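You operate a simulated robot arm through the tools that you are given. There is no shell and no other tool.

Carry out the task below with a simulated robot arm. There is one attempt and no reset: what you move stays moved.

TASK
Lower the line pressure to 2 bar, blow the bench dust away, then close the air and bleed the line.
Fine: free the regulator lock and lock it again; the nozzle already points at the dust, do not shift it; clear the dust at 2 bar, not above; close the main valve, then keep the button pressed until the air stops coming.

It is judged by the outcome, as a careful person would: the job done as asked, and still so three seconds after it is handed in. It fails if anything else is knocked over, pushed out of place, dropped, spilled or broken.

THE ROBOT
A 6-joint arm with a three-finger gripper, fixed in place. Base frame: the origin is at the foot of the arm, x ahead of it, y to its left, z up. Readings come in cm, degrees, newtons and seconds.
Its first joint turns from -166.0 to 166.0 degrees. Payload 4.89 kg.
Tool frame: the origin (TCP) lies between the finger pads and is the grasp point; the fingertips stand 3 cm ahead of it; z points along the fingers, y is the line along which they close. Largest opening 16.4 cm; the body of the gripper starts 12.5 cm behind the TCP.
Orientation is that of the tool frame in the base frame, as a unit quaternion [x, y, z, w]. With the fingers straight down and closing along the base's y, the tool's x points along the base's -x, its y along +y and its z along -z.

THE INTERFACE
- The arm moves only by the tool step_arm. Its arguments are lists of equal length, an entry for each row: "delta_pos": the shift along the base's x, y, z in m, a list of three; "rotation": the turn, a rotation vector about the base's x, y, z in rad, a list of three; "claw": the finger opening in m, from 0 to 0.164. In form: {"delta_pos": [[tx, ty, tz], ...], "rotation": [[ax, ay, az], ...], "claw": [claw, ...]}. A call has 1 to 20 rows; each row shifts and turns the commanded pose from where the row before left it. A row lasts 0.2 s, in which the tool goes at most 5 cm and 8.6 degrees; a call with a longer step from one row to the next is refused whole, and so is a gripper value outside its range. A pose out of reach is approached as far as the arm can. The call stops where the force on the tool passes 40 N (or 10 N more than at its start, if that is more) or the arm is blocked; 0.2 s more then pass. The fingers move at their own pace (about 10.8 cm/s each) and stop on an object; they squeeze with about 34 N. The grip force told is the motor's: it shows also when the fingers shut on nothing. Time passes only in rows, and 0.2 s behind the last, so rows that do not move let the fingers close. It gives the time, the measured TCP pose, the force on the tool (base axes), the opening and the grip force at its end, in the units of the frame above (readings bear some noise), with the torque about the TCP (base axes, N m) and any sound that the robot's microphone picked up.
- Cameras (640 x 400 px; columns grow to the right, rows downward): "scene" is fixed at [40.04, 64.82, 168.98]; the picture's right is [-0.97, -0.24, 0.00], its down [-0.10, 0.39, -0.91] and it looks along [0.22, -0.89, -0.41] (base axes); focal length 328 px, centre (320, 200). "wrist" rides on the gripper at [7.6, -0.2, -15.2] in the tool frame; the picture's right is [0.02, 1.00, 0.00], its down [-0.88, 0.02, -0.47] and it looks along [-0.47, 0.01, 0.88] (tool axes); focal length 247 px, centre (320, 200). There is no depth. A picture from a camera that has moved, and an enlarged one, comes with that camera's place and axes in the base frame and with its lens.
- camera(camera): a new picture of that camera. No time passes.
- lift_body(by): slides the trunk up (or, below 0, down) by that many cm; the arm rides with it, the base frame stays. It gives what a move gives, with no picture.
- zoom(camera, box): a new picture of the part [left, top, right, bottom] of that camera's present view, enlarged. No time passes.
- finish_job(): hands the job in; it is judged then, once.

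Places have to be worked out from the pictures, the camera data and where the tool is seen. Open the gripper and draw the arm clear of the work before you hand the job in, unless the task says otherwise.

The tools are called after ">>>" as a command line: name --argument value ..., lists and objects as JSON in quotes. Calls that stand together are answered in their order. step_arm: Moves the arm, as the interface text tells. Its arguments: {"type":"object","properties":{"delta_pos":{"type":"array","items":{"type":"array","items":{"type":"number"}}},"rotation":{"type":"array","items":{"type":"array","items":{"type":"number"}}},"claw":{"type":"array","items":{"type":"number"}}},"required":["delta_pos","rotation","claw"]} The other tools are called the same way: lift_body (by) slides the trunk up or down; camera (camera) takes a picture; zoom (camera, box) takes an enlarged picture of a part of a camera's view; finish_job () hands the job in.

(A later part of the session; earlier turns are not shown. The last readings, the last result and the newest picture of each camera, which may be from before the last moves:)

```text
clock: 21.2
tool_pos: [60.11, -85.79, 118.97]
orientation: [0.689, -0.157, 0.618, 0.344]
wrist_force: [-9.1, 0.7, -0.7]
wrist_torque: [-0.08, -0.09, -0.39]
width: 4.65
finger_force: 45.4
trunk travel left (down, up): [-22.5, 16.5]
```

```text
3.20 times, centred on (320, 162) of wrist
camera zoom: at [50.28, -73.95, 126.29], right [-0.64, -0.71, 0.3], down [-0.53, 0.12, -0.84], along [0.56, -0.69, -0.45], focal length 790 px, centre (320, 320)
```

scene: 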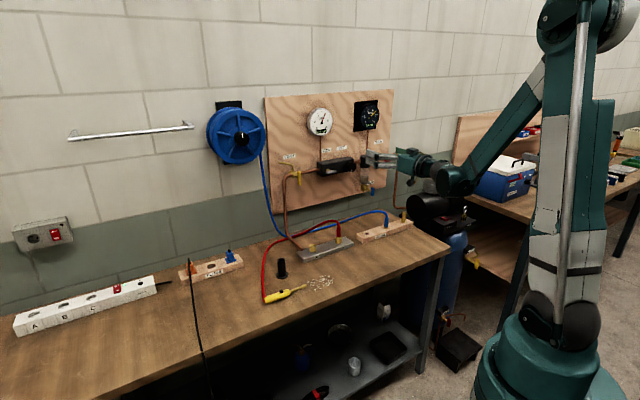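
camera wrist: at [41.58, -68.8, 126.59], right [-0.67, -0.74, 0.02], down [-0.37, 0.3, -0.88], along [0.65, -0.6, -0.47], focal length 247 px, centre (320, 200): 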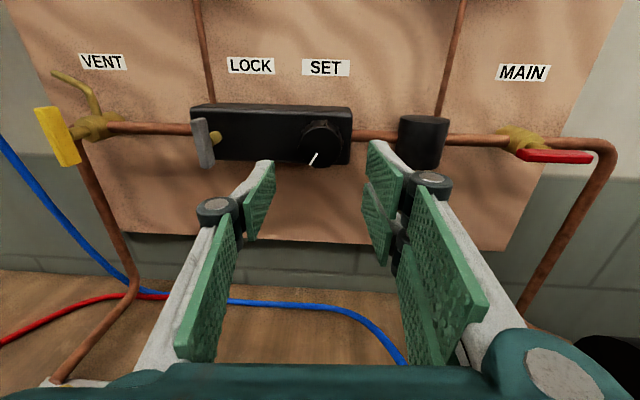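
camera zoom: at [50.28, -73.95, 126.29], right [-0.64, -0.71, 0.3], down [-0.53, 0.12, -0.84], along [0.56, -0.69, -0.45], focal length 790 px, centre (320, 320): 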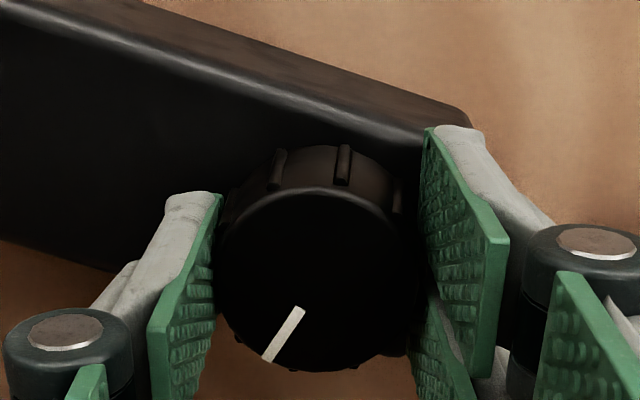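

The line fell to 5.5 bar for 16°, so it takes about 32° per bar. I turn another 56° and read again.

>>> step_arm --delta_pos '[[0, 0, 0], [0, 0, 0], [0, 0, 0], [0, 0, 0], [0, 0, 0]]' --rotation '[[-0.1044, 0.0934, 0], [-0.1044, 0.0934, 0], [-0.1044, 0.0934, 0], [-0.1044, 0.0934, 0], [0, 0, 0]]' --claw '[0.03, 0.03, 0.03, 0.03, 0.03]'

>>> zoom --camera "scene" --box '[290, 90, 450, 190]'

```text
clock: 22.4
tool_pos: [60.15, -85.76, 118.94]
orientation: [0.706, 0.039, 0.5, 0.5]
wrist_force: [-11.6, -7.5, -7.4]
wrist_torque: [0.05, 0.06, -0.54]
width: 4.64
finger_force: 45.1
trunk travel left (down, up): [-22.5, 16.5]
```

```text
4.00 times, centred on (370, 140) of scene
camera zoom: at [40.04, 64.82, 168.98], right [-0.97, -0.24, 0.0], down [-0.1, 0.39, -0.91], along [0.22, -0.89, -0.41], focal length 1310 px, centre (120, 440)
```

zoom: 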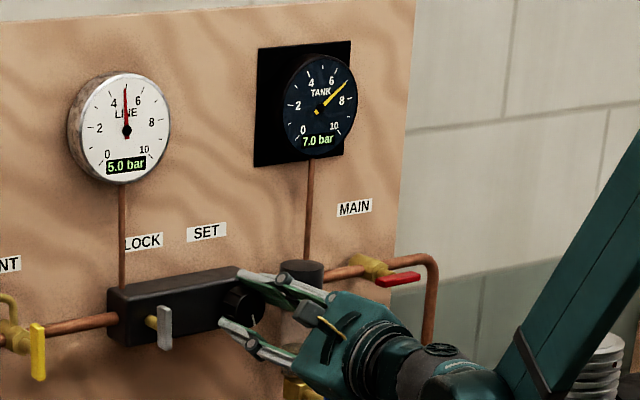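

It reads 5.0 bar after 48° in total; there may be a lag, so I wait a second and read again.

>>> step_arm --delta_pos '[[-0.0002, -0.0002, -0.0002], [0, 0, 0], [0, 0, 0], [0, 0, 0], [0, 0, 0]]' --rotation '[[0, 0, 0], [0, 0, 0], [0, 0, 0], [0, 0, 0], [0, 0, 0]]' --claw '[0.03, 0.03, 0.03, 0.03, 0.03]'

>>> zoom --camera "scene" --box '[290, 90, 450, 190]'

>>> zoom --camera "wrist" --box '[220, 100, 420, 225]'

```text
clock: 23.6
tool_pos: [59.92, -85.81, 118.85]
orientation: [0.706, 0.04, 0.5, 0.5]
wrist_force: [-10.9, -9.6, -4.2]
wrist_torque: [0.03, -0.02, -0.28]
width: 4.64
finger_force: 45.0
trunk travel left (down, up): [-22.5, 16.5]
```

```text
4.00 times, centred on (370, 140) of scene
camera zoom: at [40.04, 64.82, 168.98], right [-0.97, -0.24, 0.0], down [-0.1, 0.39, -0.91], along [0.22, -0.89, -0.41], focal length 1310 px, centre (120, 440)
```

zoom: 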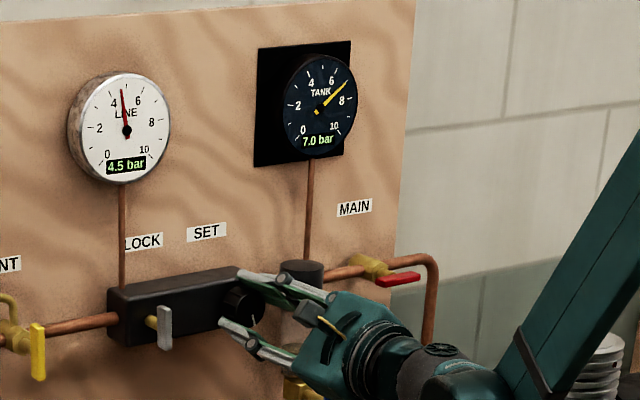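

```text
3.20 times, centred on (320, 162) of wrist
camera zoom: at [52.6, -71.36, 123.99], right [-0.43, -0.48, 0.76], down [-0.8, -0.18, -0.57], along [0.42, -0.86, -0.31], focal length 790 px, centre (320, 320)
```

zoom: 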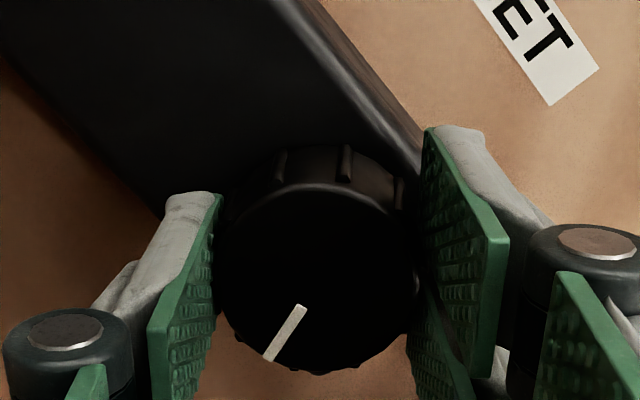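

It is still falling (4.5 bar), so the line lags behind the set point. I wait longer to find the steady reading at this knob angle.

>>> step_arm --delta_pos '[[-0.0002, -0.0002, 0], [0, 0, 0], [0, 0, 0], [0, 0, 0], [0, 0, 0], [0, 0, 0], [0, 0, 0], [0, 0, 0], [0, 0, 0], [0, 0, 0]]' --rotation '[[0, 0, 0], [0, 0, 0], [0, 0, 0], [0, 0, 0], [0, 0, 0], [0, 0, 0], [0, 0, 0], [0, 0, 0], [0, 0, 0], [0, 0, 0]]' --claw '[0.03, 0.03, 0.03, 0.03, 0.03, 0.03, 0.03, 0.03, 0.03, 0.03]'

>>> zoom --camera "scene" --box '[300, 100, 380, 150]'

```text
clock: 25.8
tool_pos: [60.15, -85.78, 118.94]
orientation: [0.706, 0.04, 0.5, 0.5]
wrist_force: [-17.5, 2.9, -16.6]
wrist_torque: [0.23, 0.23, -0.37]
width: 4.63
finger_force: 45.5
trunk travel left (down, up): [-22.5, 16.5]
```

```text
8.00 times, centred on (340, 125) of scene
camera zoom: at [40.04, 64.82, 168.98], right [-0.97, -0.24, 0.0], down [-0.1, 0.39, -0.91], along [0.22, -0.89, -0.41], focal length 2620 px, centre (160, 800)
```

zoom: 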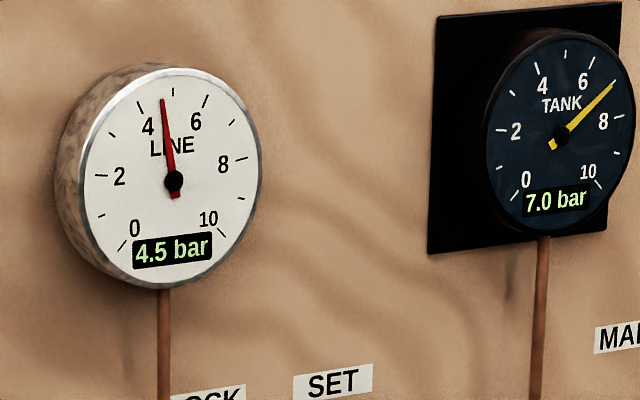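

It is steady at 4.5 bar for 48°, confirming 32° per bar with a lag. I need about 80° more for 2.0 bar; I turn 40° first while easing the side load.

>>> step_arm --delta_pos '[[-0.0005, 0, -0.0005], [0, 0, 0], [0, 0, 0], [0, 0, 0], [0, 0, 0], [0, 0, 0]]' --rotation '[[0, 0, 0], [-0.1044, 0.0934, 0], [-0.1044, 0.0934, 0], [-0.1044, 0.0934, 0], [-0.1044, 0.0934, 0], [-0.1044, 0.0934, 0]]' --claw '[0.03, 0.03, 0.03, 0.03, 0.03, 0.03]'

>>> zoom --camera "wrist" --box '[220, 100, 420, 225]'

```text
clock: 27.2
tool_pos: [60.12, -85.76, 119.07]
orientation: [0.649, 0.279, 0.298, 0.642]
wrist_force: [-1.1, -17.9, 22.1]
wrist_torque: [-0.14, -0.2, -0.37]
width: 4.65
finger_force: 44.6
trunk travel left (down, up): [-22.5, 16.5]
```

```text
3.20 times, centred on (320, 162) of wrist
camera zoom: at [53.79, -69.99, 119.09], right [0.0, 0.0, 1.0], down [-0.94, -0.34, -0.01], along [0.34, -0.94, 0.0], focal length 790 px, centre (320, 320)
```

zoom: 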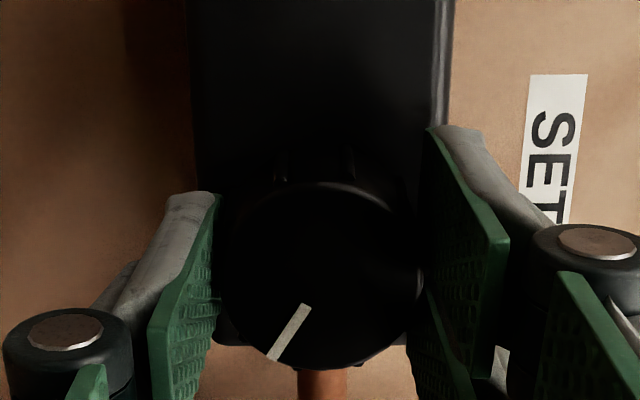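

The knob still follows. I unload slightly, turn another 32°, and then wait for the pressure to settle.

>>> step_arm --delta_pos '[[0, -0.0003, 0.0004], [0, 0, 0], [0, 0, 0], [0, 0, 0], [0, 0, 0], [0, 0, 0], [0, 0, 0], [0, 0, 0], [0, 0, 0], [0, 0, 0], [0, 0, 0], [0, 0, 0], [0, 0, 0], [0, 0, 0]]' --rotation '[[0, 0, 0], [-0.1044, 0.0934, 0], [-0.1044, 0.0934, 0], [-0.1044, 0.0934, 0], [-0.1044, 0.0934, 0], [0, 0, 0], [0, 0, 0], [0, 0, 0], [0, 0, 0], [0, 0, 0], [0, 0, 0], [0, 0, 0], [0, 0, 0], [0, 0, 0]]' --claw '[0.03, 0.03, 0.03, 0.03, 0.03, 0.03, 0.03, 0.03, 0.03, 0.03, 0.03, 0.03, 0.03, 0.03]'

>>> zoom --camera "scene" --box '[300, 100, 380, 150]'

>>> zoom --camera "wrist" --box '[220, 100, 420, 225]'

```text
clock: 30.2
tool_pos: [60.03, -85.69, 119.02]
orientation: [0.548, 0.448, 0.109, 0.699]
wrist_force: [-18.2, -4.7, -2.0]
wrist_torque: [0.03, 0.02, -0.44]
width: 4.63
finger_force: 45.1
trunk travel left (down, up): [-22.5, 16.5]
```

```text
8.00 times, centred on (340, 125) of scene
camera zoom: at [40.04, 64.82, 168.98], right [-0.97, -0.24, 0.0], down [-0.1, 0.39, -0.91], along [0.22, -0.89, -0.41], focal length 2620 px, centre (160, 800)
```

zoom: 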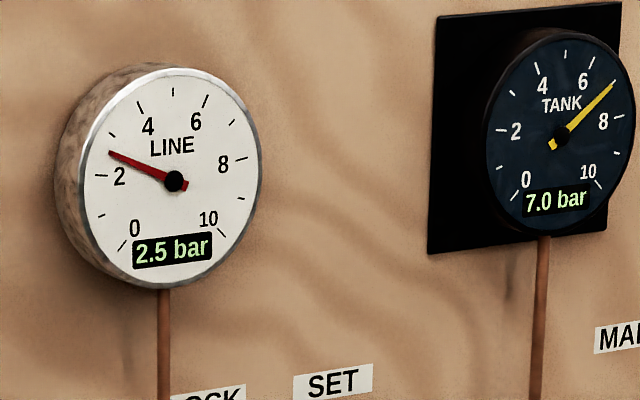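

```text
3.20 times, centred on (320, 162) of wrist
camera zoom: at [53.02, -70.8, 115.08], right [0.35, 0.39, 0.85], down [-0.85, -0.24, 0.46], along [0.39, -0.89, 0.25], focal length 790 px, centre (320, 320)
```

zoom: 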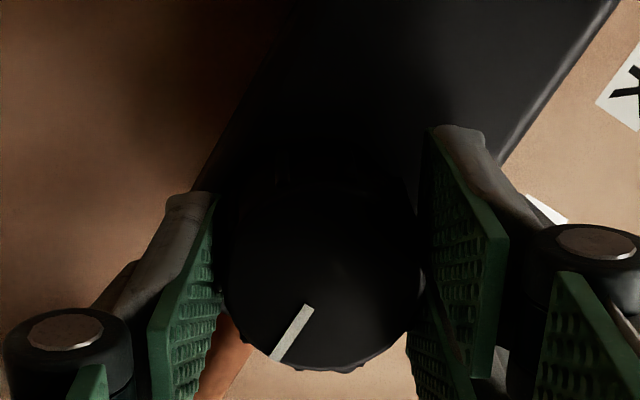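

It reads 2.5 bar and may still be settling. I wait two more seconds without turning.

>>> step_arm --delta_pos '[[-0.0004, -0.0002, 0], [0, 0, 0], [0, 0, 0], [0, 0, 0], [0, 0, 0], [0, 0, 0], [0, 0, 0], [0, 0, 0], [0, 0, 0], [0, 0, 0]]' --rotation '[[0, 0, 0], [0, 0, 0], [0, 0, 0], [0, 0, 0], [0, 0, 0], [0, 0, 0], [0, 0, 0], [0, 0, 0], [0, 0, 0], [0, 0, 0]]' --claw '[0.03, 0.03, 0.03, 0.03, 0.03, 0.03, 0.03, 0.03, 0.03, 0.03]'

>>> zoom --camera "scene" --box '[300, 100, 380, 150]'

```text
clock: 32.4
tool_pos: [60.05, -85.75, 119.06]
orientation: [0.547, 0.448, 0.109, 0.699]
wrist_force: [-17.4, 8.0, -13.7]
wrist_torque: [0.32, 0.34, -0.03]
width: 4.63
finger_force: 45.2
trunk travel left (down, up): [-22.5, 16.5]
```

```text
8.00 times, centred on (340, 125) of scene
camera zoom: at [40.04, 64.82, 168.98], right [-0.97, -0.24, 0.0], down [-0.1, 0.39, -0.91], along [0.22, -0.89, -0.41], focal length 2620 px, centre (160, 800)
```

zoom: 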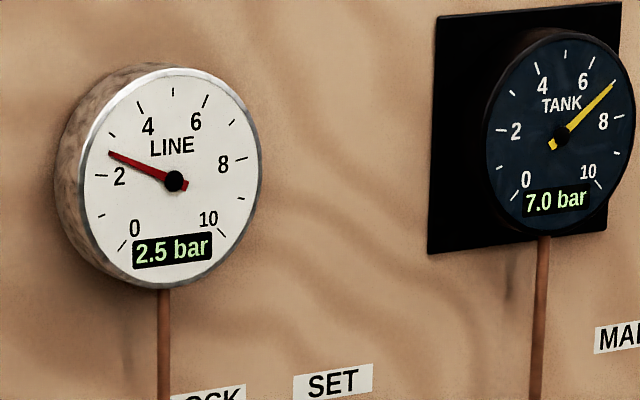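

It stays at 2.5 bar. The display seems to step in halves, so I zoom right in on the needle to read it finely.

>>> zoom --camera "scene" --box '[304, 106, 336, 138]'

```text
12.50 times, centred on (320, 122) of scene
camera zoom: at [40.04, 64.82, 168.98], right [-0.97, -0.24, 0.0], down [-0.1, 0.39, -0.91], along [0.22, -0.89, -0.41], focal length 4093 px, centre (320, 1175)
```

zoom: 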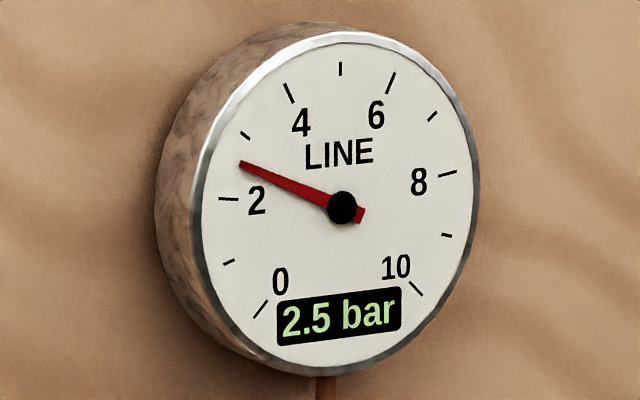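

The needle stands around 2.5–2.6. I turn another 8° and read again.

>>> step_arm --delta_pos '[[-0.0003, 0.0003, -0.0003], [0, 0, 0], [0, 0, 0], [0, 0, 0], [0, 0, 0], [0, 0, 0], [0, 0, 0], [0, 0, 0]]' --rotation '[[0, 0, 0], [-0.1044, 0.0934, 0], [0, 0, 0], [0, 0, 0], [0, 0, 0], [0, 0, 0], [0, 0, 0], [0, 0, 0]]' --claw '[0.03, 0.03, 0.03, 0.03, 0.03, 0.03, 0.03, 0.03]'

>>> zoom --camera "scene" --box '[304, 106, 336, 138]'

```text
clock: 34.2
tool_pos: [59.97, -85.72, 118.98]
orientation: [0.514, 0.485, 0.061, 0.704]
wrist_force: [0.9, -7.7, 8.4]
wrist_torque: [-0.07, -0.09, -0.14]
width: 4.63
finger_force: 45.5
trunk travel left (down, up): [-22.5, 16.5]
```

```text
12.50 times, centred on (320, 122) of scene
camera zoom: at [40.04, 64.82, 168.98], right [-0.97, -0.24, 0.0], down [-0.1, 0.39, -0.91], along [0.22, -0.89, -0.41], focal length 4093 px, centre (320, 1175)
```

zoom: 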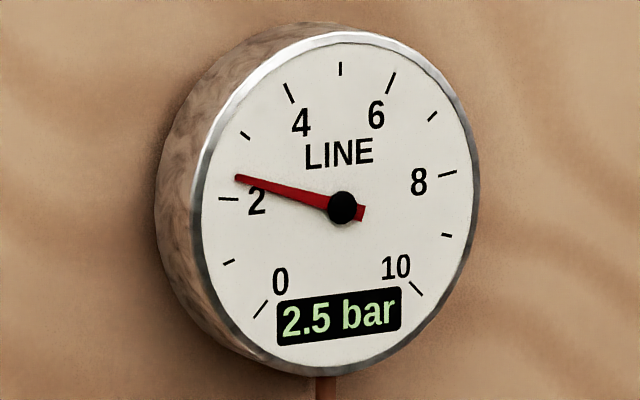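

Reading the needle geometrically it stands at about 2.35 bar (it moves ~0.22 bar per 8°). I turn 12° more to bring the needle onto the 2 mark.

>>> step_arm --delta_pos '[[0, 0, 0], [0, 0, 0], [0, 0, 0], [0, 0, 0], [0, 0, 0], [0, 0, 0], [0, 0, 0], [0, 0, 0]]' --rotation '[[-0.0783, 0.07, 0], [-0.0783, 0.07, 0], [0, 0, 0], [0, 0, 0], [0, 0, 0], [0, 0, 0], [0, 0, 0], [0, 0, 0]]' --claw '[0.03, 0.03, 0.03, 0.03, 0.03, 0.03, 0.03, 0.03]'

>>> zoom --camera "scene" --box '[304, 106, 336, 138]'

>>> zoom --camera "wrist" --box '[220, 100, 420, 225]'

```text
clock: 35.1
tool_pos: [59.97, -85.84, 119.03]
orientation: [0.46, 0.536, -0.013, 0.707]
wrist_force: [0.6, -2.2, 13.0]
wrist_torque: [-0.03, -0.05, -0.13]
width: 4.64
finger_force: 45.1
trunk travel left (down, up): [-22.5, 16.5]
stopped in row 4: the force on the tool passed its limit at 41 N (the readings are from after the stop); the commanded pose is now the measured one
```

```text
12.50 times, centred on (320, 122) of scene
camera zoom: at [40.04, 64.82, 168.98], right [-0.97, -0.24, 0.0], down [-0.1, 0.39, -0.91], along [0.22, -0.89, -0.41], focal length 4093 px, centre (320, 1175)
```

zoom: 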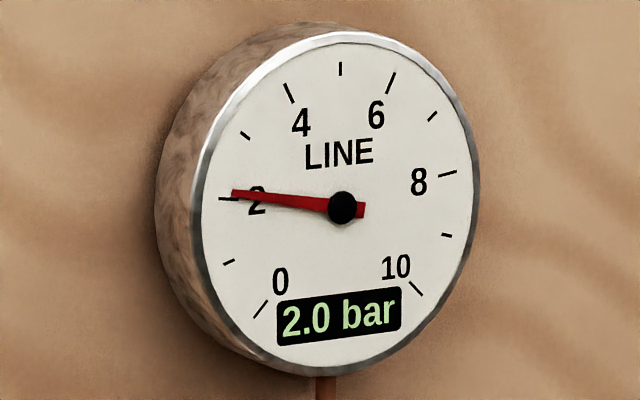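

```text
3.20 times, centred on (320, 162) of wrist
camera zoom: at [51.82, -72.13, 113.08], right [0.52, 0.59, 0.62], down [-0.72, -0.09, 0.69], along [0.46, -0.81, 0.37], focal length 790 px, centre (320, 320)
```

zoom: 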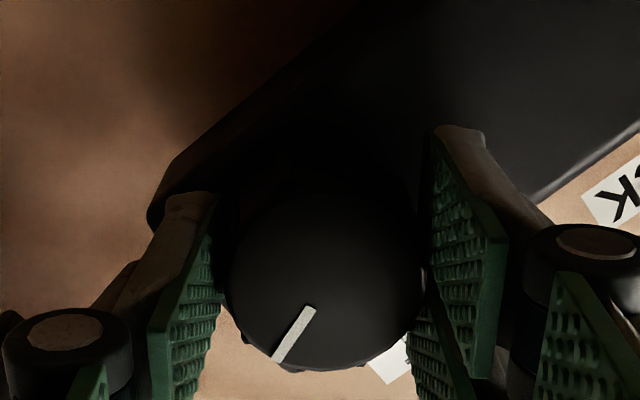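

The display shows 2.0 bar with the needle near 2.1, perhaps still settling. I wait and measure again.

>>> step_arm --delta_pos '[[0, 0, 0], [0, 0, 0], [0, 0, 0], [0, 0, 0], [0, 0, 0], [0, 0, 0], [0, 0, 0]]' --rotation '[[0, 0, 0], [0, 0, 0], [0, 0, 0], [0, 0, 0], [0, 0, 0], [0, 0, 0], [0, 0, 0]]' --claw '[0.03, 0.03, 0.03, 0.03, 0.03, 0.03, 0.03]'

>>> zoom --camera "scene" --box '[304, 106, 336, 138]'

```text
clock: 36.7
tool_pos: [59.96, -85.76, 119.03]
orientation: [0.461, 0.536, -0.014, 0.707]
wrist_force: [6.0, -5.9, 21.6]
wrist_torque: [-0.33, -0.37, -0.15]
width: 4.64
finger_force: 44.8
trunk travel left (down, up): [-22.5, 16.5]
```

```text
12.50 times, centred on (320, 122) of scene
camera zoom: at [40.04, 64.82, 168.98], right [-0.97, -0.24, 0.0], down [-0.1, 0.39, -0.91], along [0.22, -0.89, -0.41], focal length 4093 px, centre (320, 1175)
```

zoom: 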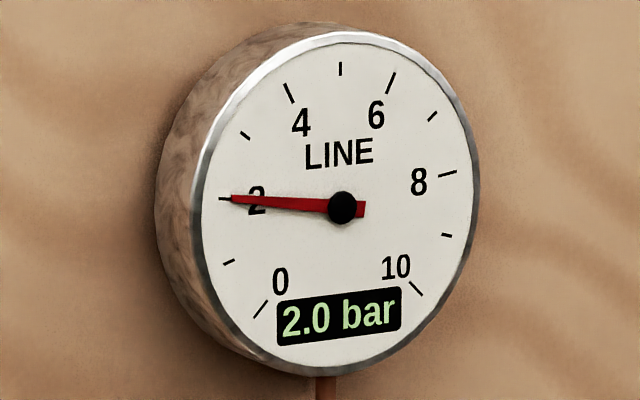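

The needle sits on the 2 mark and the display reads 2.0 bar. I unload slightly, release the knob, and back off 10 cm.

>>> step_arm --delta_pos '[[0, 0, 0.0004], [0, 0, 0], [0, 0, 0], [0, 0, 0], [-0.0187, 0.0167, 0], [-0.0187, 0.0167, 0], [-0.0187, 0.0167, 0], [-0.0187, 0.0167, 0], [0, 0, 0]]' --rotation '[[0, 0, 0], [0, 0, 0], [0, 0, 0], [0, 0, 0], [0, 0, 0], [0, 0, 0], [0, 0, 0], [0, 0, 0], [0, 0, 0]]' --claw '[0.04, 0.055, 0.07, 0.07, 0.07, 0.07, 0.07, 0.07, 0.07]'

>>> zoom --camera "scene" --box '[304, 106, 336, 138]'

>>> camera --camera "wrist"

```text
clock: 38.7
tool_pos: [52.47, -79.0, 119.02]
orientation: [0.46, 0.537, -0.014, 0.707]
wrist_force: [0.7, 0.8, 0.8]
wrist_torque: [0.04, 0.02, -0.05]
width: 7.02
finger_force: 0.0
trunk travel left (down, up): [-22.5, 16.5]
```

```text
12.50 times, centred on (320, 122) of scene
camera zoom: at [40.04, 64.82, 168.98], right [-0.97, -0.24, 0.0], down [-0.1, 0.39, -0.91], along [0.22, -0.89, -0.41], focal length 4093 px, centre (320, 1175)
```

zoom: 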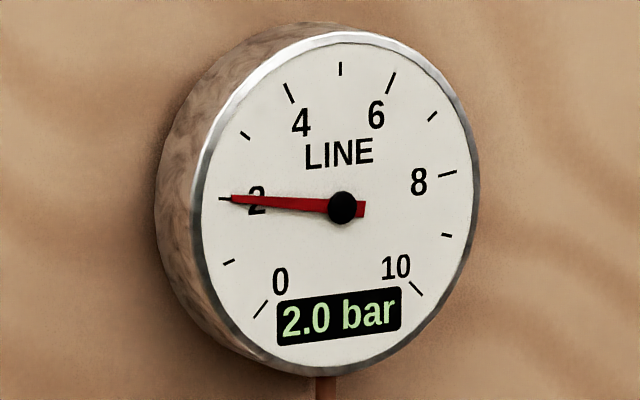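

```text
taken
camera wrist: at [44.39, -65.39, 113.08], right [0.52, 0.59, 0.62], down [-0.72, -0.09, 0.69], along [0.46, -0.81, 0.37], focal length 247 px, centre (320, 200)
```

wrist: 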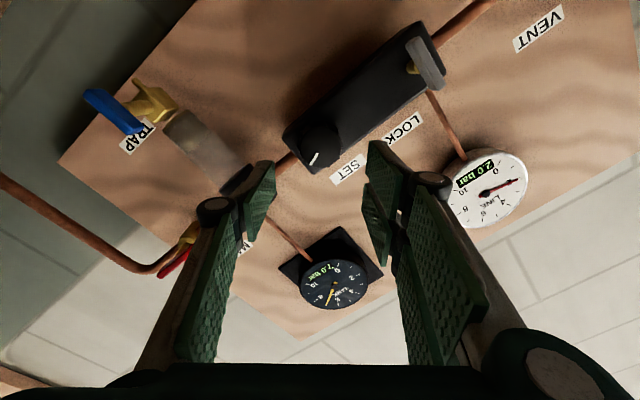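

The pressure holds at 2.0 bar after release. Now I roll back to the earlier 180° pose while moving in front of the lock bar, so I can turn it back.

>>> step_arm --delta_pos '[[0.0049, 0.0055, 0], [0.0049, 0.0055, 0], [0.0049, 0.0055, 0], [0.0049, 0.0055, 0], [0.0049, 0.0055, 0], [0.0049, 0.0055, 0], [0.0049, 0.0055, 0], [0.0049, 0.0055, 0], [0.0049, 0.0055, 0], [0.0049, 0.0055, 0], [0.0049, 0.0055, 0], [0.0049, 0.0055, 0], [0.0049, 0.0055, 0], [0.0049, 0.0055, 0], [0.0049, 0.0055, 0], [0.0049, 0.0055, 0], [0.0049, 0.0055, 0], [0, 0, 0]]' --rotation '[[0.1075, -0.0961, 0], [0.1075, -0.0961, 0], [0.1075, -0.0961, 0], [0.1075, -0.0961, 0], [0.1075, -0.0961, 0], [0.1075, -0.0961, 0], [0.1075, -0.0961, 0], [0.1075, -0.0961, 0], [0.1075, -0.0961, 0], [0.1075, -0.0961, 0], [0.1075, -0.0961, 0], [0.1075, -0.0961, 0], [0.1075, -0.0961, 0], [0.1075, -0.0961, 0], [0.1075, -0.0961, 0], [0.1075, -0.0961, 0], [0.1075, -0.0961, 0], [0, 0, 0]]' --claw '[0.05, 0.05, 0.05, 0.05, 0.05, 0.05, 0.05, 0.05, 0.05, 0.05, 0.05, 0.05, 0.05, 0.05, 0.05, 0.05, 0.05, 0.05]'

>>> camera --camera "wrist"

```text
clock: 42.5
tool_pos: [60.77, -69.79, 118.94]
orientation: [0.661, -0.252, 0.661, 0.252]
wrist_force: [0.9, 0.3, 0.3]
wrist_torque: [0.03, 0.05, 0.0]
width: 5.0
finger_force: 0.1
trunk travel left (down, up): [-22.5, 16.5]
```

```text
taken
camera wrist: at [49.62, -59.5, 126.68], right [-0.67, -0.74, 0.02], down [-0.36, 0.3, -0.88], along [0.65, -0.6, -0.47], focal length 247 px, centre (320, 200)
```

wrist: 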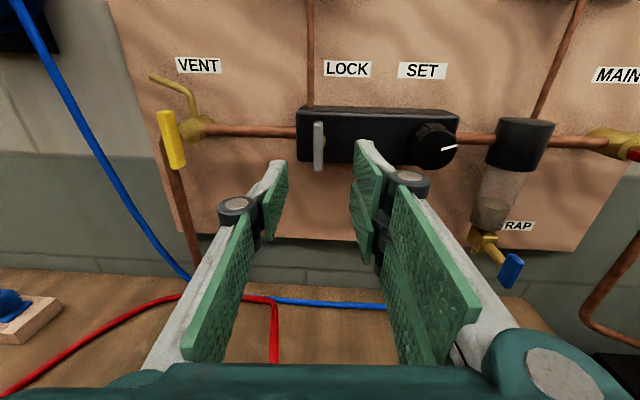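

The lock bar is centred between the fingers. I move in to the pose where I held it before and close on it.

>>> step_arm --delta_pos '[[0.0155, -0.0132, 0.0], [0.0155, -0.0132, 0.0], [0.0155, -0.0132, 0.0], [0.0155, -0.0132, 0.0], [0.0155, -0.0132, 0.0], [0, 0, 0]]' --rotation '[[0, 0, 0], [0, 0, 0], [0, 0, 0], [0, 0, 0], [0, 0, 0], [0, 0, 0]]' --claw '[0.05, 0.05, 0.05, 0.05, 0.05, 0.05]'

>>> zoom --camera "wrist" --box '[220, 100, 420, 225]'

```text
clock: 43.9
tool_pos: [68.6, -76.28, 119.14]
orientation: [0.66, -0.254, 0.66, 0.253]
wrist_force: [0.2, -0.2, 1.0]
wrist_torque: [-0.04, -0.04, 0.02]
width: 4.97
finger_force: 0.2
trunk travel left (down, up): [-22.5, 16.5]
```

```text
3.20 times, centred on (320, 162) of wrist
camera zoom: at [57.48, -66.03, 126.8], right [-0.67, -0.74, 0.02], down [-0.37, 0.3, -0.88], along [0.65, -0.6, -0.47], focal length 790 px, centre (320, 320)
```

zoom: 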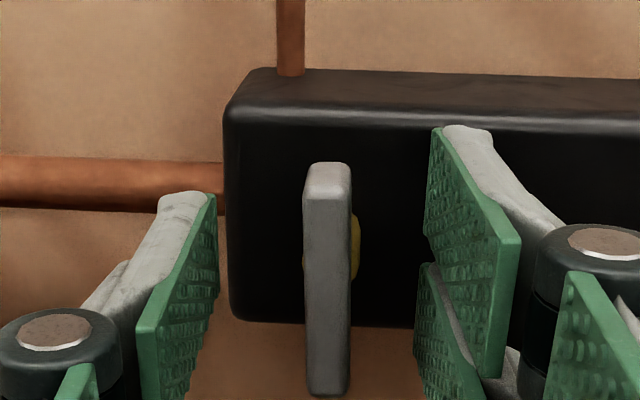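

The bar is about 0.2 cm to the right of where it sat when I gripped it before; I shift accordingly and close.

>>> step_arm --delta_pos '[[-0.0012, -0.0013, -0.0005], [0, 0, 0], [0, 0, 0], [0, 0, 0], [0, 0, 0]]' --rotation '[[0, 0, 0], [0, 0, 0], [0, 0, 0], [0, 0, 0], [0, 0, 0]]' --claw '[0.05, 0.03, 0.01, 0.005, 0.005]'

```text
clock: 45.1
tool_pos: [68.51, -76.34, 118.91]
orientation: [0.661, -0.252, 0.66, 0.253]
wrist_force: [1.6, -2.5, 2.4]
wrist_torque: [-0.05, -0.04, -0.2]
width: 1.23
finger_force: 44.6
trunk travel left (down, up): [-22.5, 16.5]
```

The bar is gripped with almost no side load. I turn it back counter-clockwise, first 40°.

>>> step_arm --delta_pos '[[0, 0, 0], [0, 0, 0], [0, 0, 0], [0, 0, 0], [0, 0, 0]]' --rotation '[[-0.1044, 0.0934, 0], [-0.1044, 0.0934, 0], [-0.1044, 0.0934, 0], [-0.1044, 0.0934, 0], [-0.1044, 0.0934, 0]]' --claw '[0.005, 0.005, 0.005, 0.005, 0.005]'

```text
clock: 46.3
tool_pos: [68.48, -76.35, 118.9]
orientation: [0.707, -0.01, 0.534, 0.464]
wrist_force: [-9.9, 13.5, -14.5]
wrist_torque: [0.37, 0.39, -0.29]
width: 1.24
finger_force: 45.0
trunk travel left (down, up): [-22.5, 16.5]
```

It turns well. I ease the load by 0.04 cm and continue the remaining 50°.

>>> step_arm --delta_pos '[[-0.0003, 0.0003, -0.0004], [0, 0, 0], [0, 0, 0], [0, 0, 0], [0, 0, 0]]' --rotation '[[0, 0, 0], [-0.1044, 0.0934, 0], [-0.1044, 0.0934, 0], [-0.1044, 0.0934, 0], [0, 0, 0]]' --claw '[0.005, 0.005, 0.005, 0.005, 0.005]'

```text
clock: 47.5
tool_pos: [68.45, -76.44, 118.9]
orientation: [0.694, 0.138, 0.425, 0.565]
wrist_force: [10.9, -10.0, 15.9]
wrist_torque: [-0.23, -0.24, -0.06]
width: 1.2
finger_force: 44.9
trunk travel left (down, up): [-22.5, 16.5]
```

Still free. I turn the last 26° to bring the bar back to its horizontal locked position.

>>> step_arm --delta_pos '[[0.0001, -0.0001, 0.0002], [0, 0, 0], [0, 0, 0], [0, 0, 0]]' --rotation '[[0, 0, 0], [-0.1112, 0.0994, 0], [-0.1112, 0.0994, 0], [-0.1112, 0.0994, 0]]' --claw '[0.005, 0.005, 0.005, 0.005]'

>>> zoom --camera "wrist" --box '[220, 100, 420, 225]'

>>> zoom --camera "scene" --box '[290, 90, 450, 190]'

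```text
clock: 48.5
tool_pos: [68.47, -76.51, 118.95]
orientation: [0.645, 0.288, 0.289, 0.646]
wrist_force: [21.4, -21.5, 25.9]
wrist_torque: [-0.24, -0.3, -0.18]
width: 1.21
finger_force: 45.0
trunk travel left (down, up): [-22.5, 16.5]
```

```text
3.20 times, centred on (320, 162) of wrist
camera zoom: at [62.26, -60.68, 118.84], right [0.01, 0.02, 1.0], down [-0.94, -0.34, 0.02], along [0.34, -0.94, 0.01], focal length 790 px, centre (320, 320)
```

zoom: 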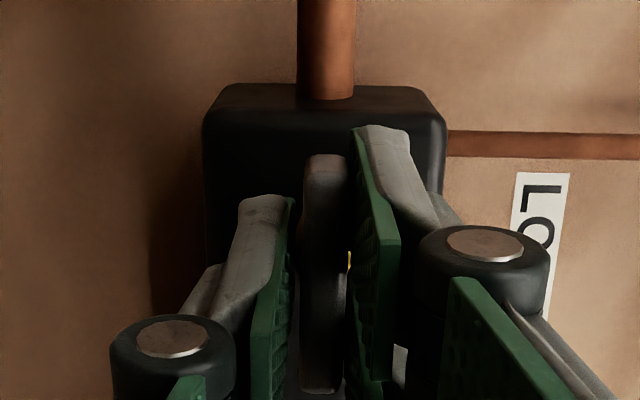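

```text
4.00 times, centred on (370, 140) of scene
camera zoom: at [40.04, 64.82, 168.98], right [-0.97, -0.24, 0.0], down [-0.1, 0.39, -0.91], along [0.22, -0.89, -0.41], focal length 1310 px, centre (120, 440)
```

zoom: 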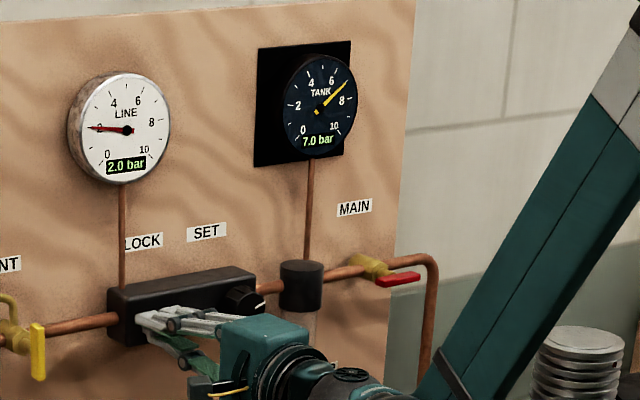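

The bar is horizontal again and the line still reads 2.0 bar. I unload the grip and nudge 2° more to be sure the lock is seated at its stop.

>>> step_arm --delta_pos '[[0.0004, -0.0004, 0.0005], [0, 0, 0], [0, 0, 0], [0, 0, 0]]' --rotation '[[0, 0, 0], [0, 0, 0], [-0.026, 0.0233, 0], [0, 0, 0]]' --claw '[0.005, 0.005, 0.005, 0.005]'

```text
clock: 49.5
tool_pos: [68.57, -76.47, 118.87]
orientation: [0.641, 0.299, 0.278, 0.65]
wrist_force: [6.0, -1.2, -0.2]
wrist_torque: [0.41, -0.21, 0.08]
width: 1.2
finger_force: 44.6
trunk travel left (down, up): [-22.5, 16.5]
```

A clear 0.45 N·m counter-torque shows the lock is against its stop. I relax, open and back off 10 cm, then check the lock and gauge.

>>> step_arm --delta_pos '[[0, 0, 0], [0, 0, 0], [0, 0, 0], [-0.0187, 0.0167, 0], [-0.0187, 0.0167, 0], [-0.0187, 0.0167, 0], [-0.0187, 0.0167, 0], [0, 0, 0]]' --rotation '[[0.026, -0.0233, 0], [0, 0, 0], [0, 0, 0], [0, 0, 0], [0, 0, 0], [0, 0, 0], [0, 0, 0], [0, 0, 0]]' --claw '[0.005, 0.03, 0.05, 0.05, 0.05, 0.05, 0.05, 0.05]'

>>> zoom --camera "wrist" --box '[220, 80, 420, 205]'

>>> zoom --camera "scene" --box '[290, 90, 450, 190]'

```text
clock: 51.3
tool_pos: [60.79, -69.84, 118.99]
orientation: [0.645, 0.289, 0.289, 0.645]
wrist_force: [0.4, -0.7, 1.6]
wrist_torque: [0.05, 0.03, 0.01]
width: 4.99
finger_force: 0.1
trunk travel left (down, up): [-22.5, 16.5]
```

```text
3.20 times, centred on (320, 142) of wrist
camera zoom: at [54.67, -54.02, 118.95], right [0.01, 0.01, 1.0], down [-0.94, -0.34, 0.02], along [0.34, -0.94, 0.01], focal length 790 px, centre (320, 384)
```

zoom: 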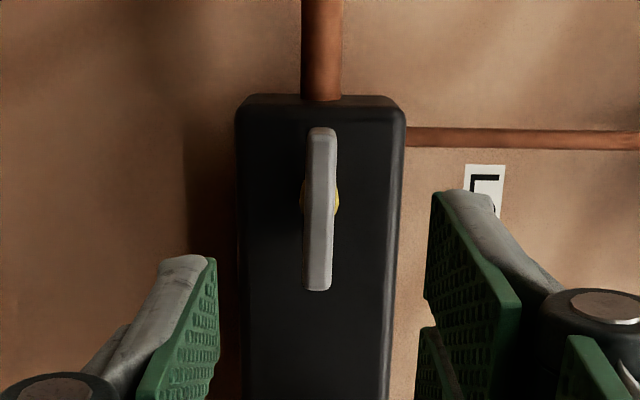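

```text
4.00 times, centred on (370, 140) of scene
camera zoom: at [40.04, 64.82, 168.98], right [-0.97, -0.24, 0.0], down [-0.1, 0.39, -0.91], along [0.22, -0.89, -0.41], focal length 1310 px, centre (120, 440)
```

zoom: 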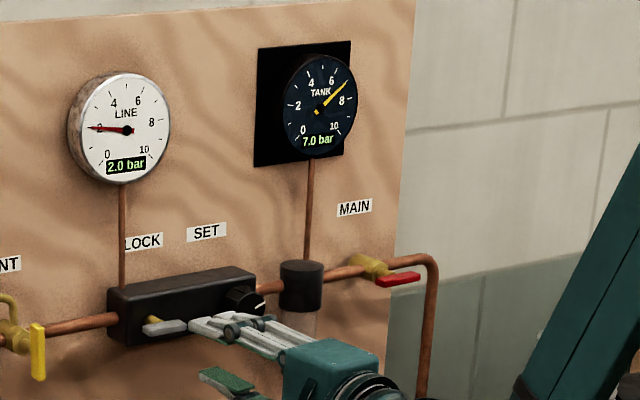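

The lock is horizontal again and the line holds 2.0 bar. Next I bring the tool over the air gun: first I roll back to the level pose while drawing away from the panel and moving left.

>>> step_arm --delta_pos '[[0.0081, 0.0196, 0], [0.0081, 0.0196, 0], [0.0081, 0.0196, 0], [0.0081, 0.0196, 0], [0.0081, 0.0196, 0], [0.0081, 0.0196, 0], [0.0081, 0.0196, 0], [0.0081, 0.0196, 0], [0.0081, 0.0196, 0], [0.0081, 0.0196, 0], [0.0081, 0.0196, 0], [0, 0, 0]]' --rotation '[[-0.10653, 0.09525, 0], [-0.10653, 0.09525, 0], [-0.10653, 0.09525, 0], [-0.10653, 0.09525, 0], [-0.10653, 0.09525, 0], [-0.10653, 0.09525, 0], [-0.10653, 0.09525, 0], [-0.10653, 0.09525, 0], [-0.10653, 0.09525, 0], [-0.10653, 0.09525, 0], [-0.10653, 0.09525, 0], [0, 0, 0]]' --claw '[0.05, 0.05, 0.03, 0.01, 0.0, 0.0, 0.0, 0.0, 0.0, 0.0, 0.0, 0.0]'

>>> camera --camera "scene"

```text
clock: 53.9
tool_pos: [70.01, -48.22, 118.91]
orientation: [0.253, 0.66, -0.253, 0.661]
wrist_force: [-0.6, -0.5, 0.4]
wrist_torque: [0.0, -0.03, -0.03]
width: 0.0
finger_force: 33.9
trunk travel left (down, up): [-22.5, 16.5]
```

```text
taken
```

scene: 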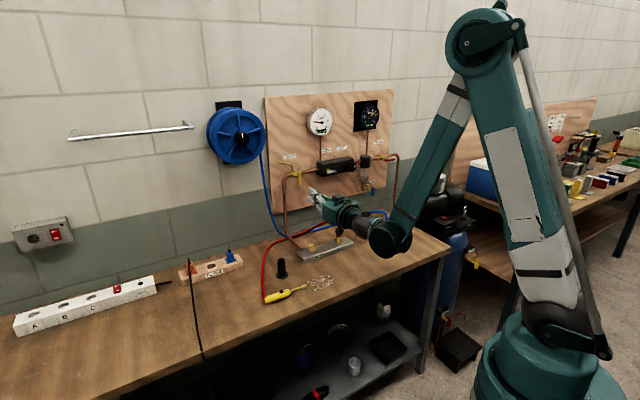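

The way is clear. I pitch the tool down while continuing left to stand above the gun.

>>> step_arm --delta_pos '[[0.0074, 0.0203, 0], [0.0074, 0.0203, 0], [0.0074, 0.0203, 0], [0.0074, 0.0203, 0], [0.0074, 0.0203, 0], [0.0074, 0.0203, 0], [0.0074, 0.0203, 0], [0.0074, 0.0203, 0], [0.0074, 0.0203, 0], [0.0074, 0.0203, 0], [0.0074, 0.0203, 0], [0, 0, 0]]' --rotation '[[0.09525, 0.10653, 0], [0.09525, 0.10653, 0], [0.09525, 0.10653, 0], [0.09525, 0.10653, 0], [0.09525, 0.10653, 0], [0.09525, 0.10653, 0], [0.09525, 0.10653, 0], [0.09525, 0.10653, 0], [0.09525, 0.10653, 0], [0.09525, 0.10653, 0], [0.09525, 0.10653, 0], [0, 0, 0]]' --claw '[0.0, 0.0, 0.0, 0.0, 0.0, 0.0, 0.0, 0.0, 0.0, 0.0, 0.0, 0.0]'

>>> camera --camera "wrist"

>>> camera --camera "scene"

```text
clock: 56.5
tool_pos: [79.41, -21.97, 118.98]
orientation: [0.354, 0.925, -0.138, 0.022]
wrist_force: [2.2, 0.9, -2.0]
wrist_torque: [-0.04, 0.19, -0.1]
width: 0.0
finger_force: 33.8
out of reach, approached as far as the arm can: row 7, 8, 9, 10, 11
trunk travel left (down, up): [-22.5, 16.5]
```

```text
taken
camera wrist: at [74.5, -13.14, 132.62], right [0.64, 0.73, -0.24], down [0.7, -0.43, 0.57], along [0.31, -0.54, -0.78], focal length 247 px, centre (320, 200)
```

wrist: 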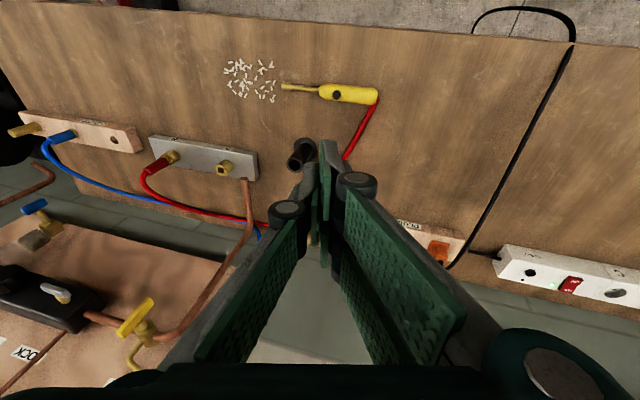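

```text
taken
```

scene: 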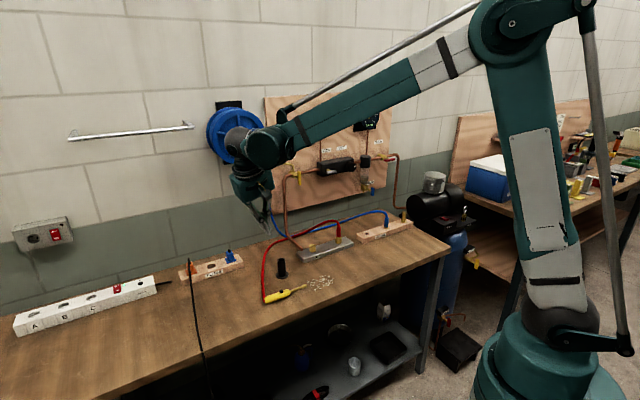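

The tool could not reach straight down this way (16° tilt left), most likely because the wrist joints ran to a limit passing the forearm axis on the other side than before. I reverse this pitch back to the level pose.

>>> step_arm --delta_pos '[[-0.0074, -0.0203, 0], [-0.0074, -0.0203, 0], [-0.0074, -0.0203, 0], [-0.0074, -0.0203, 0], [-0.0074, -0.0203, 0], [-0.0074, -0.0203, 0], [-0.0074, -0.0203, 0], [-0.0074, -0.0203, 0], [-0.0074, -0.0203, 0], [-0.0074, -0.0203, 0], [-0.0074, -0.0203, 0], [0, 0, 0]]' --rotation '[[-0.09525, -0.10653, 0], [-0.09525, -0.10653, 0], [-0.09525, -0.10653, 0], [-0.09525, -0.10653, 0], [-0.09525, -0.10653, 0], [-0.09525, -0.10653, 0], [-0.09525, -0.10653, 0], [-0.09525, -0.10653, 0], [-0.09525, -0.10653, 0], [-0.09525, -0.10653, 0], [-0.09525, -0.10653, 0], [0, 0, 0]]' --claw '[0.0, 0.0, 0.0, 0.0, 0.0, 0.0, 0.0, 0.0, 0.0, 0.0, 0.0, 0.0]'

```text
clock: 59.1
tool_pos: [71.04, -44.26, 119.04]
orientation: [0.311, 0.575, -0.347, 0.672]
wrist_force: [0.9, -0.1, -0.1]
wrist_torque: [-0.06, -0.05, -0.08]
width: 0.0
finger_force: 33.8
trunk travel left (down, up): [-22.5, 16.5]
```

It is level again, though the heading drifted to about -56°. I yaw the tool left to about -13° so that the pitch-down passes the forearm on the same side as at the start.

>>> step_arm --delta_pos '[[0, 0, 0], [0, 0, 0], [0, 0, 0], [0, 0, 0], [0, 0, 0], [0, 0, 0], [0, 0, 0]]' --rotation '[[0, 0, 0.1242], [0, 0, 0.1242], [0, 0, 0.1242], [0, 0, 0.1242], [0, 0, 0.1242], [0, 0, 0.1242], [0, 0, 0]]' --claw '[0.0, 0.0, 0.0, 0.0, 0.0, 0.0, 0.0]'

```text
clock: 60.7
tool_pos: [71.4, -44.84, 121.47]
orientation: [0.129, 0.622, -0.143, 0.759]
wrist_force: [0.6, -0.5, 1.0]
wrist_torque: [0.01, -0.02, -0.01]
width: 0.01
finger_force: 33.9
out of reach, approached as far as the arm can: row 2, 3, 4, 5
trunk travel left (down, up): [-22.5, 16.5]
```

The tool now heads -22°, left of the arm's -32°. I pitch down in two stages, reading in between.

>>> step_arm --delta_pos '[[0, 0, 0], [0, 0, 0], [0, 0, 0], [0, 0, 0], [0, 0, 0], [0, 0, 0], [0, 0, 0]]' --rotation '[[0.056, 0.136, 0], [0.056, 0.136, 0], [0.056, 0.136, 0], [0.056, 0.136, 0], [0.056, 0.136, 0], [0.056, 0.136, 0], [0, 0, 0]]' --claw '[0.0, 0.0, 0.0, 0.0, 0.0, 0.0, 0.0]'

```text
clock: 62.3
tool_pos: [71.34, -44.61, 121.53]
orientation: [0.185, 0.885, -0.08, 0.419]
wrist_force: [-0.4, 0.0, 0.0]
wrist_torque: [0.01, 0.02, -0.02]
width: 0.0
finger_force: 34.3
trunk travel left (down, up): [-22.5, 16.5]
```

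Working: the tool points 39° below level. I pitch the remaining 51°.

>>> step_arm --delta_pos '[[0, 0, 0], [0, 0, 0], [0, 0, 0], [0, 0, 0], [0, 0, 0], [0, 0, 0], [0, 0, 0]]' --rotation '[[0.0561, 0.1361, 0], [0.0561, 0.1361, 0], [0.0561, 0.1361, 0], [0.0561, 0.1361, 0], [0.0561, 0.1361, 0], [0.0561, 0.1361, 0], [0, 0, 0]]' --claw '[0.0, 0.0, 0.0, 0.0, 0.0, 0.0, 0.0]'

>>> camera --camera "wrist"

>>> camera --camera "scene"

```text
clock: 63.9
tool_pos: [67.79, -49.09, 121.43]
orientation: [0.202, 0.969, 0.119, 0.075]
wrist_force: [1.7, -0.2, -0.8]
wrist_torque: [0.13, 0.12, 0.05]
width: 0.0
finger_force: 33.5
out of reach, approached as far as the arm can: row 1, 2, 3, 4, 5, 6
trunk travel left (down, up): [-22.5, 16.5]
```

```text
taken
camera wrist: at [57.94, -49.22, 135.35], right [0.35, 0.9, 0.26], down [0.72, -0.44, 0.55], along [0.6, -0.01, -0.8], focal length 247 px, centre (320, 200)
```

wrist: 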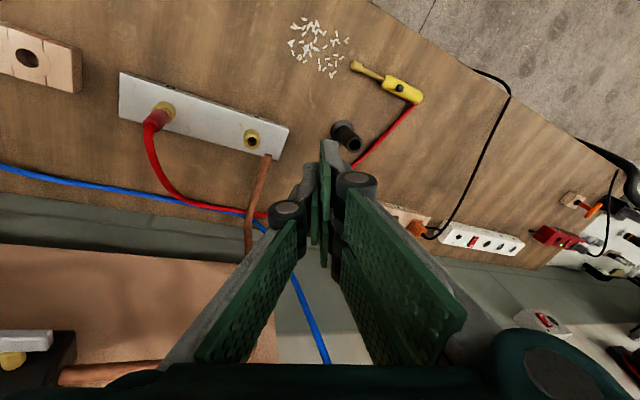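

```text
taken
```

scene: 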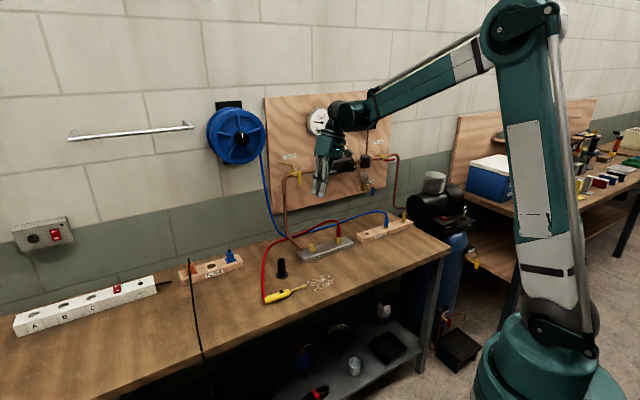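

It stopped with a 16° lateral tilt on the other side this time, so a wrist joint must pass straight through its aligned position: the tool heading has to match the arm's own azimuth while pitching. I first lift the tool again around the side.

>>> step_arm --delta_pos '[[0, 0, 0], [0, 0, 0], [0, 0, 0], [0, 0, 0], [0, 0, 0], [0, 0, 0], [0, 0, 0], [0, 0, 0], [0, 0, 0]]' --rotation '[[-0.0649, -0.1146, 0.0082], [-0.0649, -0.1146, 0.0082], [-0.0649, -0.1146, 0.0082], [-0.0649, -0.1146, 0.0082], [-0.0649, -0.1146, 0.0082], [-0.0649, -0.1146, 0.0082], [-0.0649, -0.1146, 0.0082], [-0.0649, -0.1146, 0.0082], [0, 0, 0]]' --claw '[0.0, 0.0, 0.0, 0.0, 0.0, 0.0, 0.0, 0.0, 0.0]'

```text
clock: 65.9
tool_pos: [67.63, -49.03, 121.46]
orientation: [0.073, 0.84, -0.048, 0.536]
wrist_force: [0.4, 0.2, -0.4]
wrist_torque: [0.0, 0.02, 0.02]
width: 0.01
finger_force: 33.8
trunk travel left (down, up): [-22.5, 16.5]
```

It follows. Now I bring the tool level with its heading equal to the arm azimuth (-35.9°).

>>> step_arm --delta_pos '[[0, 0, 0], [0, 0, 0], [0, 0, 0], [0, 0, 0], [0, 0, 0], [0, 0, 0]]' --rotation '[[-0.0343, -0.081, -0.0891], [-0.0343, -0.081, -0.0891], [-0.0343, -0.081, -0.0891], [-0.0343, -0.081, -0.0891], [-0.0343, -0.081, -0.0891], [0, 0, 0]]' --claw '[0.0, 0.0, 0.0, 0.0, 0.0, 0.0]'

```text
clock: 67.3
tool_pos: [67.76, -49.03, 121.52]
orientation: [0.219, 0.673, -0.22, 0.672]
wrist_force: [0.8, -0.4, 0.0]
wrist_torque: [0.0, -0.03, -0.02]
width: 0.0
finger_force: 34.1
trunk travel left (down, up): [-22.5, 16.5]
```

Aligned (heading -36.2°, arm azimuth -35.9°). I pitch straight down within the arm plane.

>>> step_arm --delta_pos '[[0, 0, 0], [0, 0, 0], [0, 0, 0], [0, 0, 0], [0, 0, 0], [0, 0, 0], [0, 0, 0], [0, 0, 0]]' --rotation '[[0.0842, 0.1154, 0], [0.0842, 0.1154, 0], [0.0842, 0.1154, 0], [0.0842, 0.1154, 0], [0.0842, 0.1154, 0], [0.0842, 0.1154, 0], [0.0842, 0.1154, 0], [0, 0, 0]]' --claw '[0.0, 0.0, 0.0, 0.0, 0.0, 0.0, 0.0, 0.0]'

```text
clock: 69.1
tool_pos: [62.84, -54.26, 121.8]
orientation: [0.274, 0.901, -0.054, 0.331]
wrist_force: [0.5, -0.6, -0.2]
wrist_torque: [0.01, 0.02, 0.01]
width: 0.0
finger_force: 34.3
out of reach, approached as far as the arm can: row 1, 3, 4, 5, 6, 7
trunk travel left (down, up): [-22.5, 16.5]
```

Now the pattern is clear: a forearm-roll limit blocks a fully vertical tool in this wrist branch, but a tilted tool is well within range and is fine for pressing a button. I first return to a level pose near the panel heading.

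>>> step_arm --delta_pos '[[0.0045, -0.0025, 0], [0.0045, -0.0025, 0], [0.0045, -0.0025, 0], [0.0045, -0.0025, 0], [0.0045, -0.0025, 0], [0.0045, -0.0025, 0], [0.0045, -0.0025, 0], [0, 0, 0]]' --rotation '[[-0.0856, -0.0949, -0.0279], [-0.0856, -0.0949, -0.0279], [-0.0856, -0.0949, -0.0279], [-0.0856, -0.0949, -0.0279], [-0.0856, -0.0949, -0.0279], [-0.0856, -0.0949, -0.0279], [-0.0856, -0.0949, -0.0279], [0, 0, 0]]' --claw '[0.0, 0.0, 0.0, 0.0, 0.0, 0.0, 0.0, 0.0]'

```text
clock: 70.9
tool_pos: [64.84, -57.47, 121.66]
orientation: [0.257, 0.66, -0.257, 0.657]
wrist_force: [0.8, -0.5, -1.0]
wrist_torque: [-0.06, -0.06, -0.02]
width: 0.0
finger_force: 34.4
out of reach, approached as far as the arm can: row 1, 5, 6, 7
trunk travel left (down, up): [-22.5, 16.5]
```

Level again at heading -42.6°. Now I swing the tool to a right-down tilt (heading -80°, 55° below level, single finger underneath) while moving to above the gun, stopping about 18 cm over it.

>>> step_arm --delta_pos '[[0.0081, 0.021, -0.006], [0.0081, 0.021, -0.006], [0.0081, 0.021, -0.006], [0.0081, 0.021, -0.006], [0.0081, 0.021, -0.006], [0.0081, 0.021, -0.006], [0.0081, 0.021, -0.006], [0.0081, 0.021, -0.006]]' --rotation '[[0.0959, -0.0632, -0.0834], [0.0959, -0.0632, -0.0834], [0.0959, -0.0632, -0.0834], [0.0959, -0.0632, -0.0834], [0.0959, -0.0632, -0.0834], [0.0959, -0.0632, -0.0834], [0.0959, -0.0632, -0.0834], [0.0959, -0.0632, -0.0834]]' --claw '[0.0, 0.0, 0.0, 0.0, 0.0, 0.0, 0.0, 0.0]'

```text
clock: 72.7
tool_pos: [71.13, -40.43, 117.16]
orientation: [0.731, 0.41, -0.125, 0.531]
wrist_force: [-0.8, -1.0, -0.4]
wrist_torque: [0.03, -0.02, 0.04]
width: 0.0
finger_force: 33.9
out of reach, approached as far as the arm can: row 1
trunk travel left (down, up): [-22.5, 16.5]
```

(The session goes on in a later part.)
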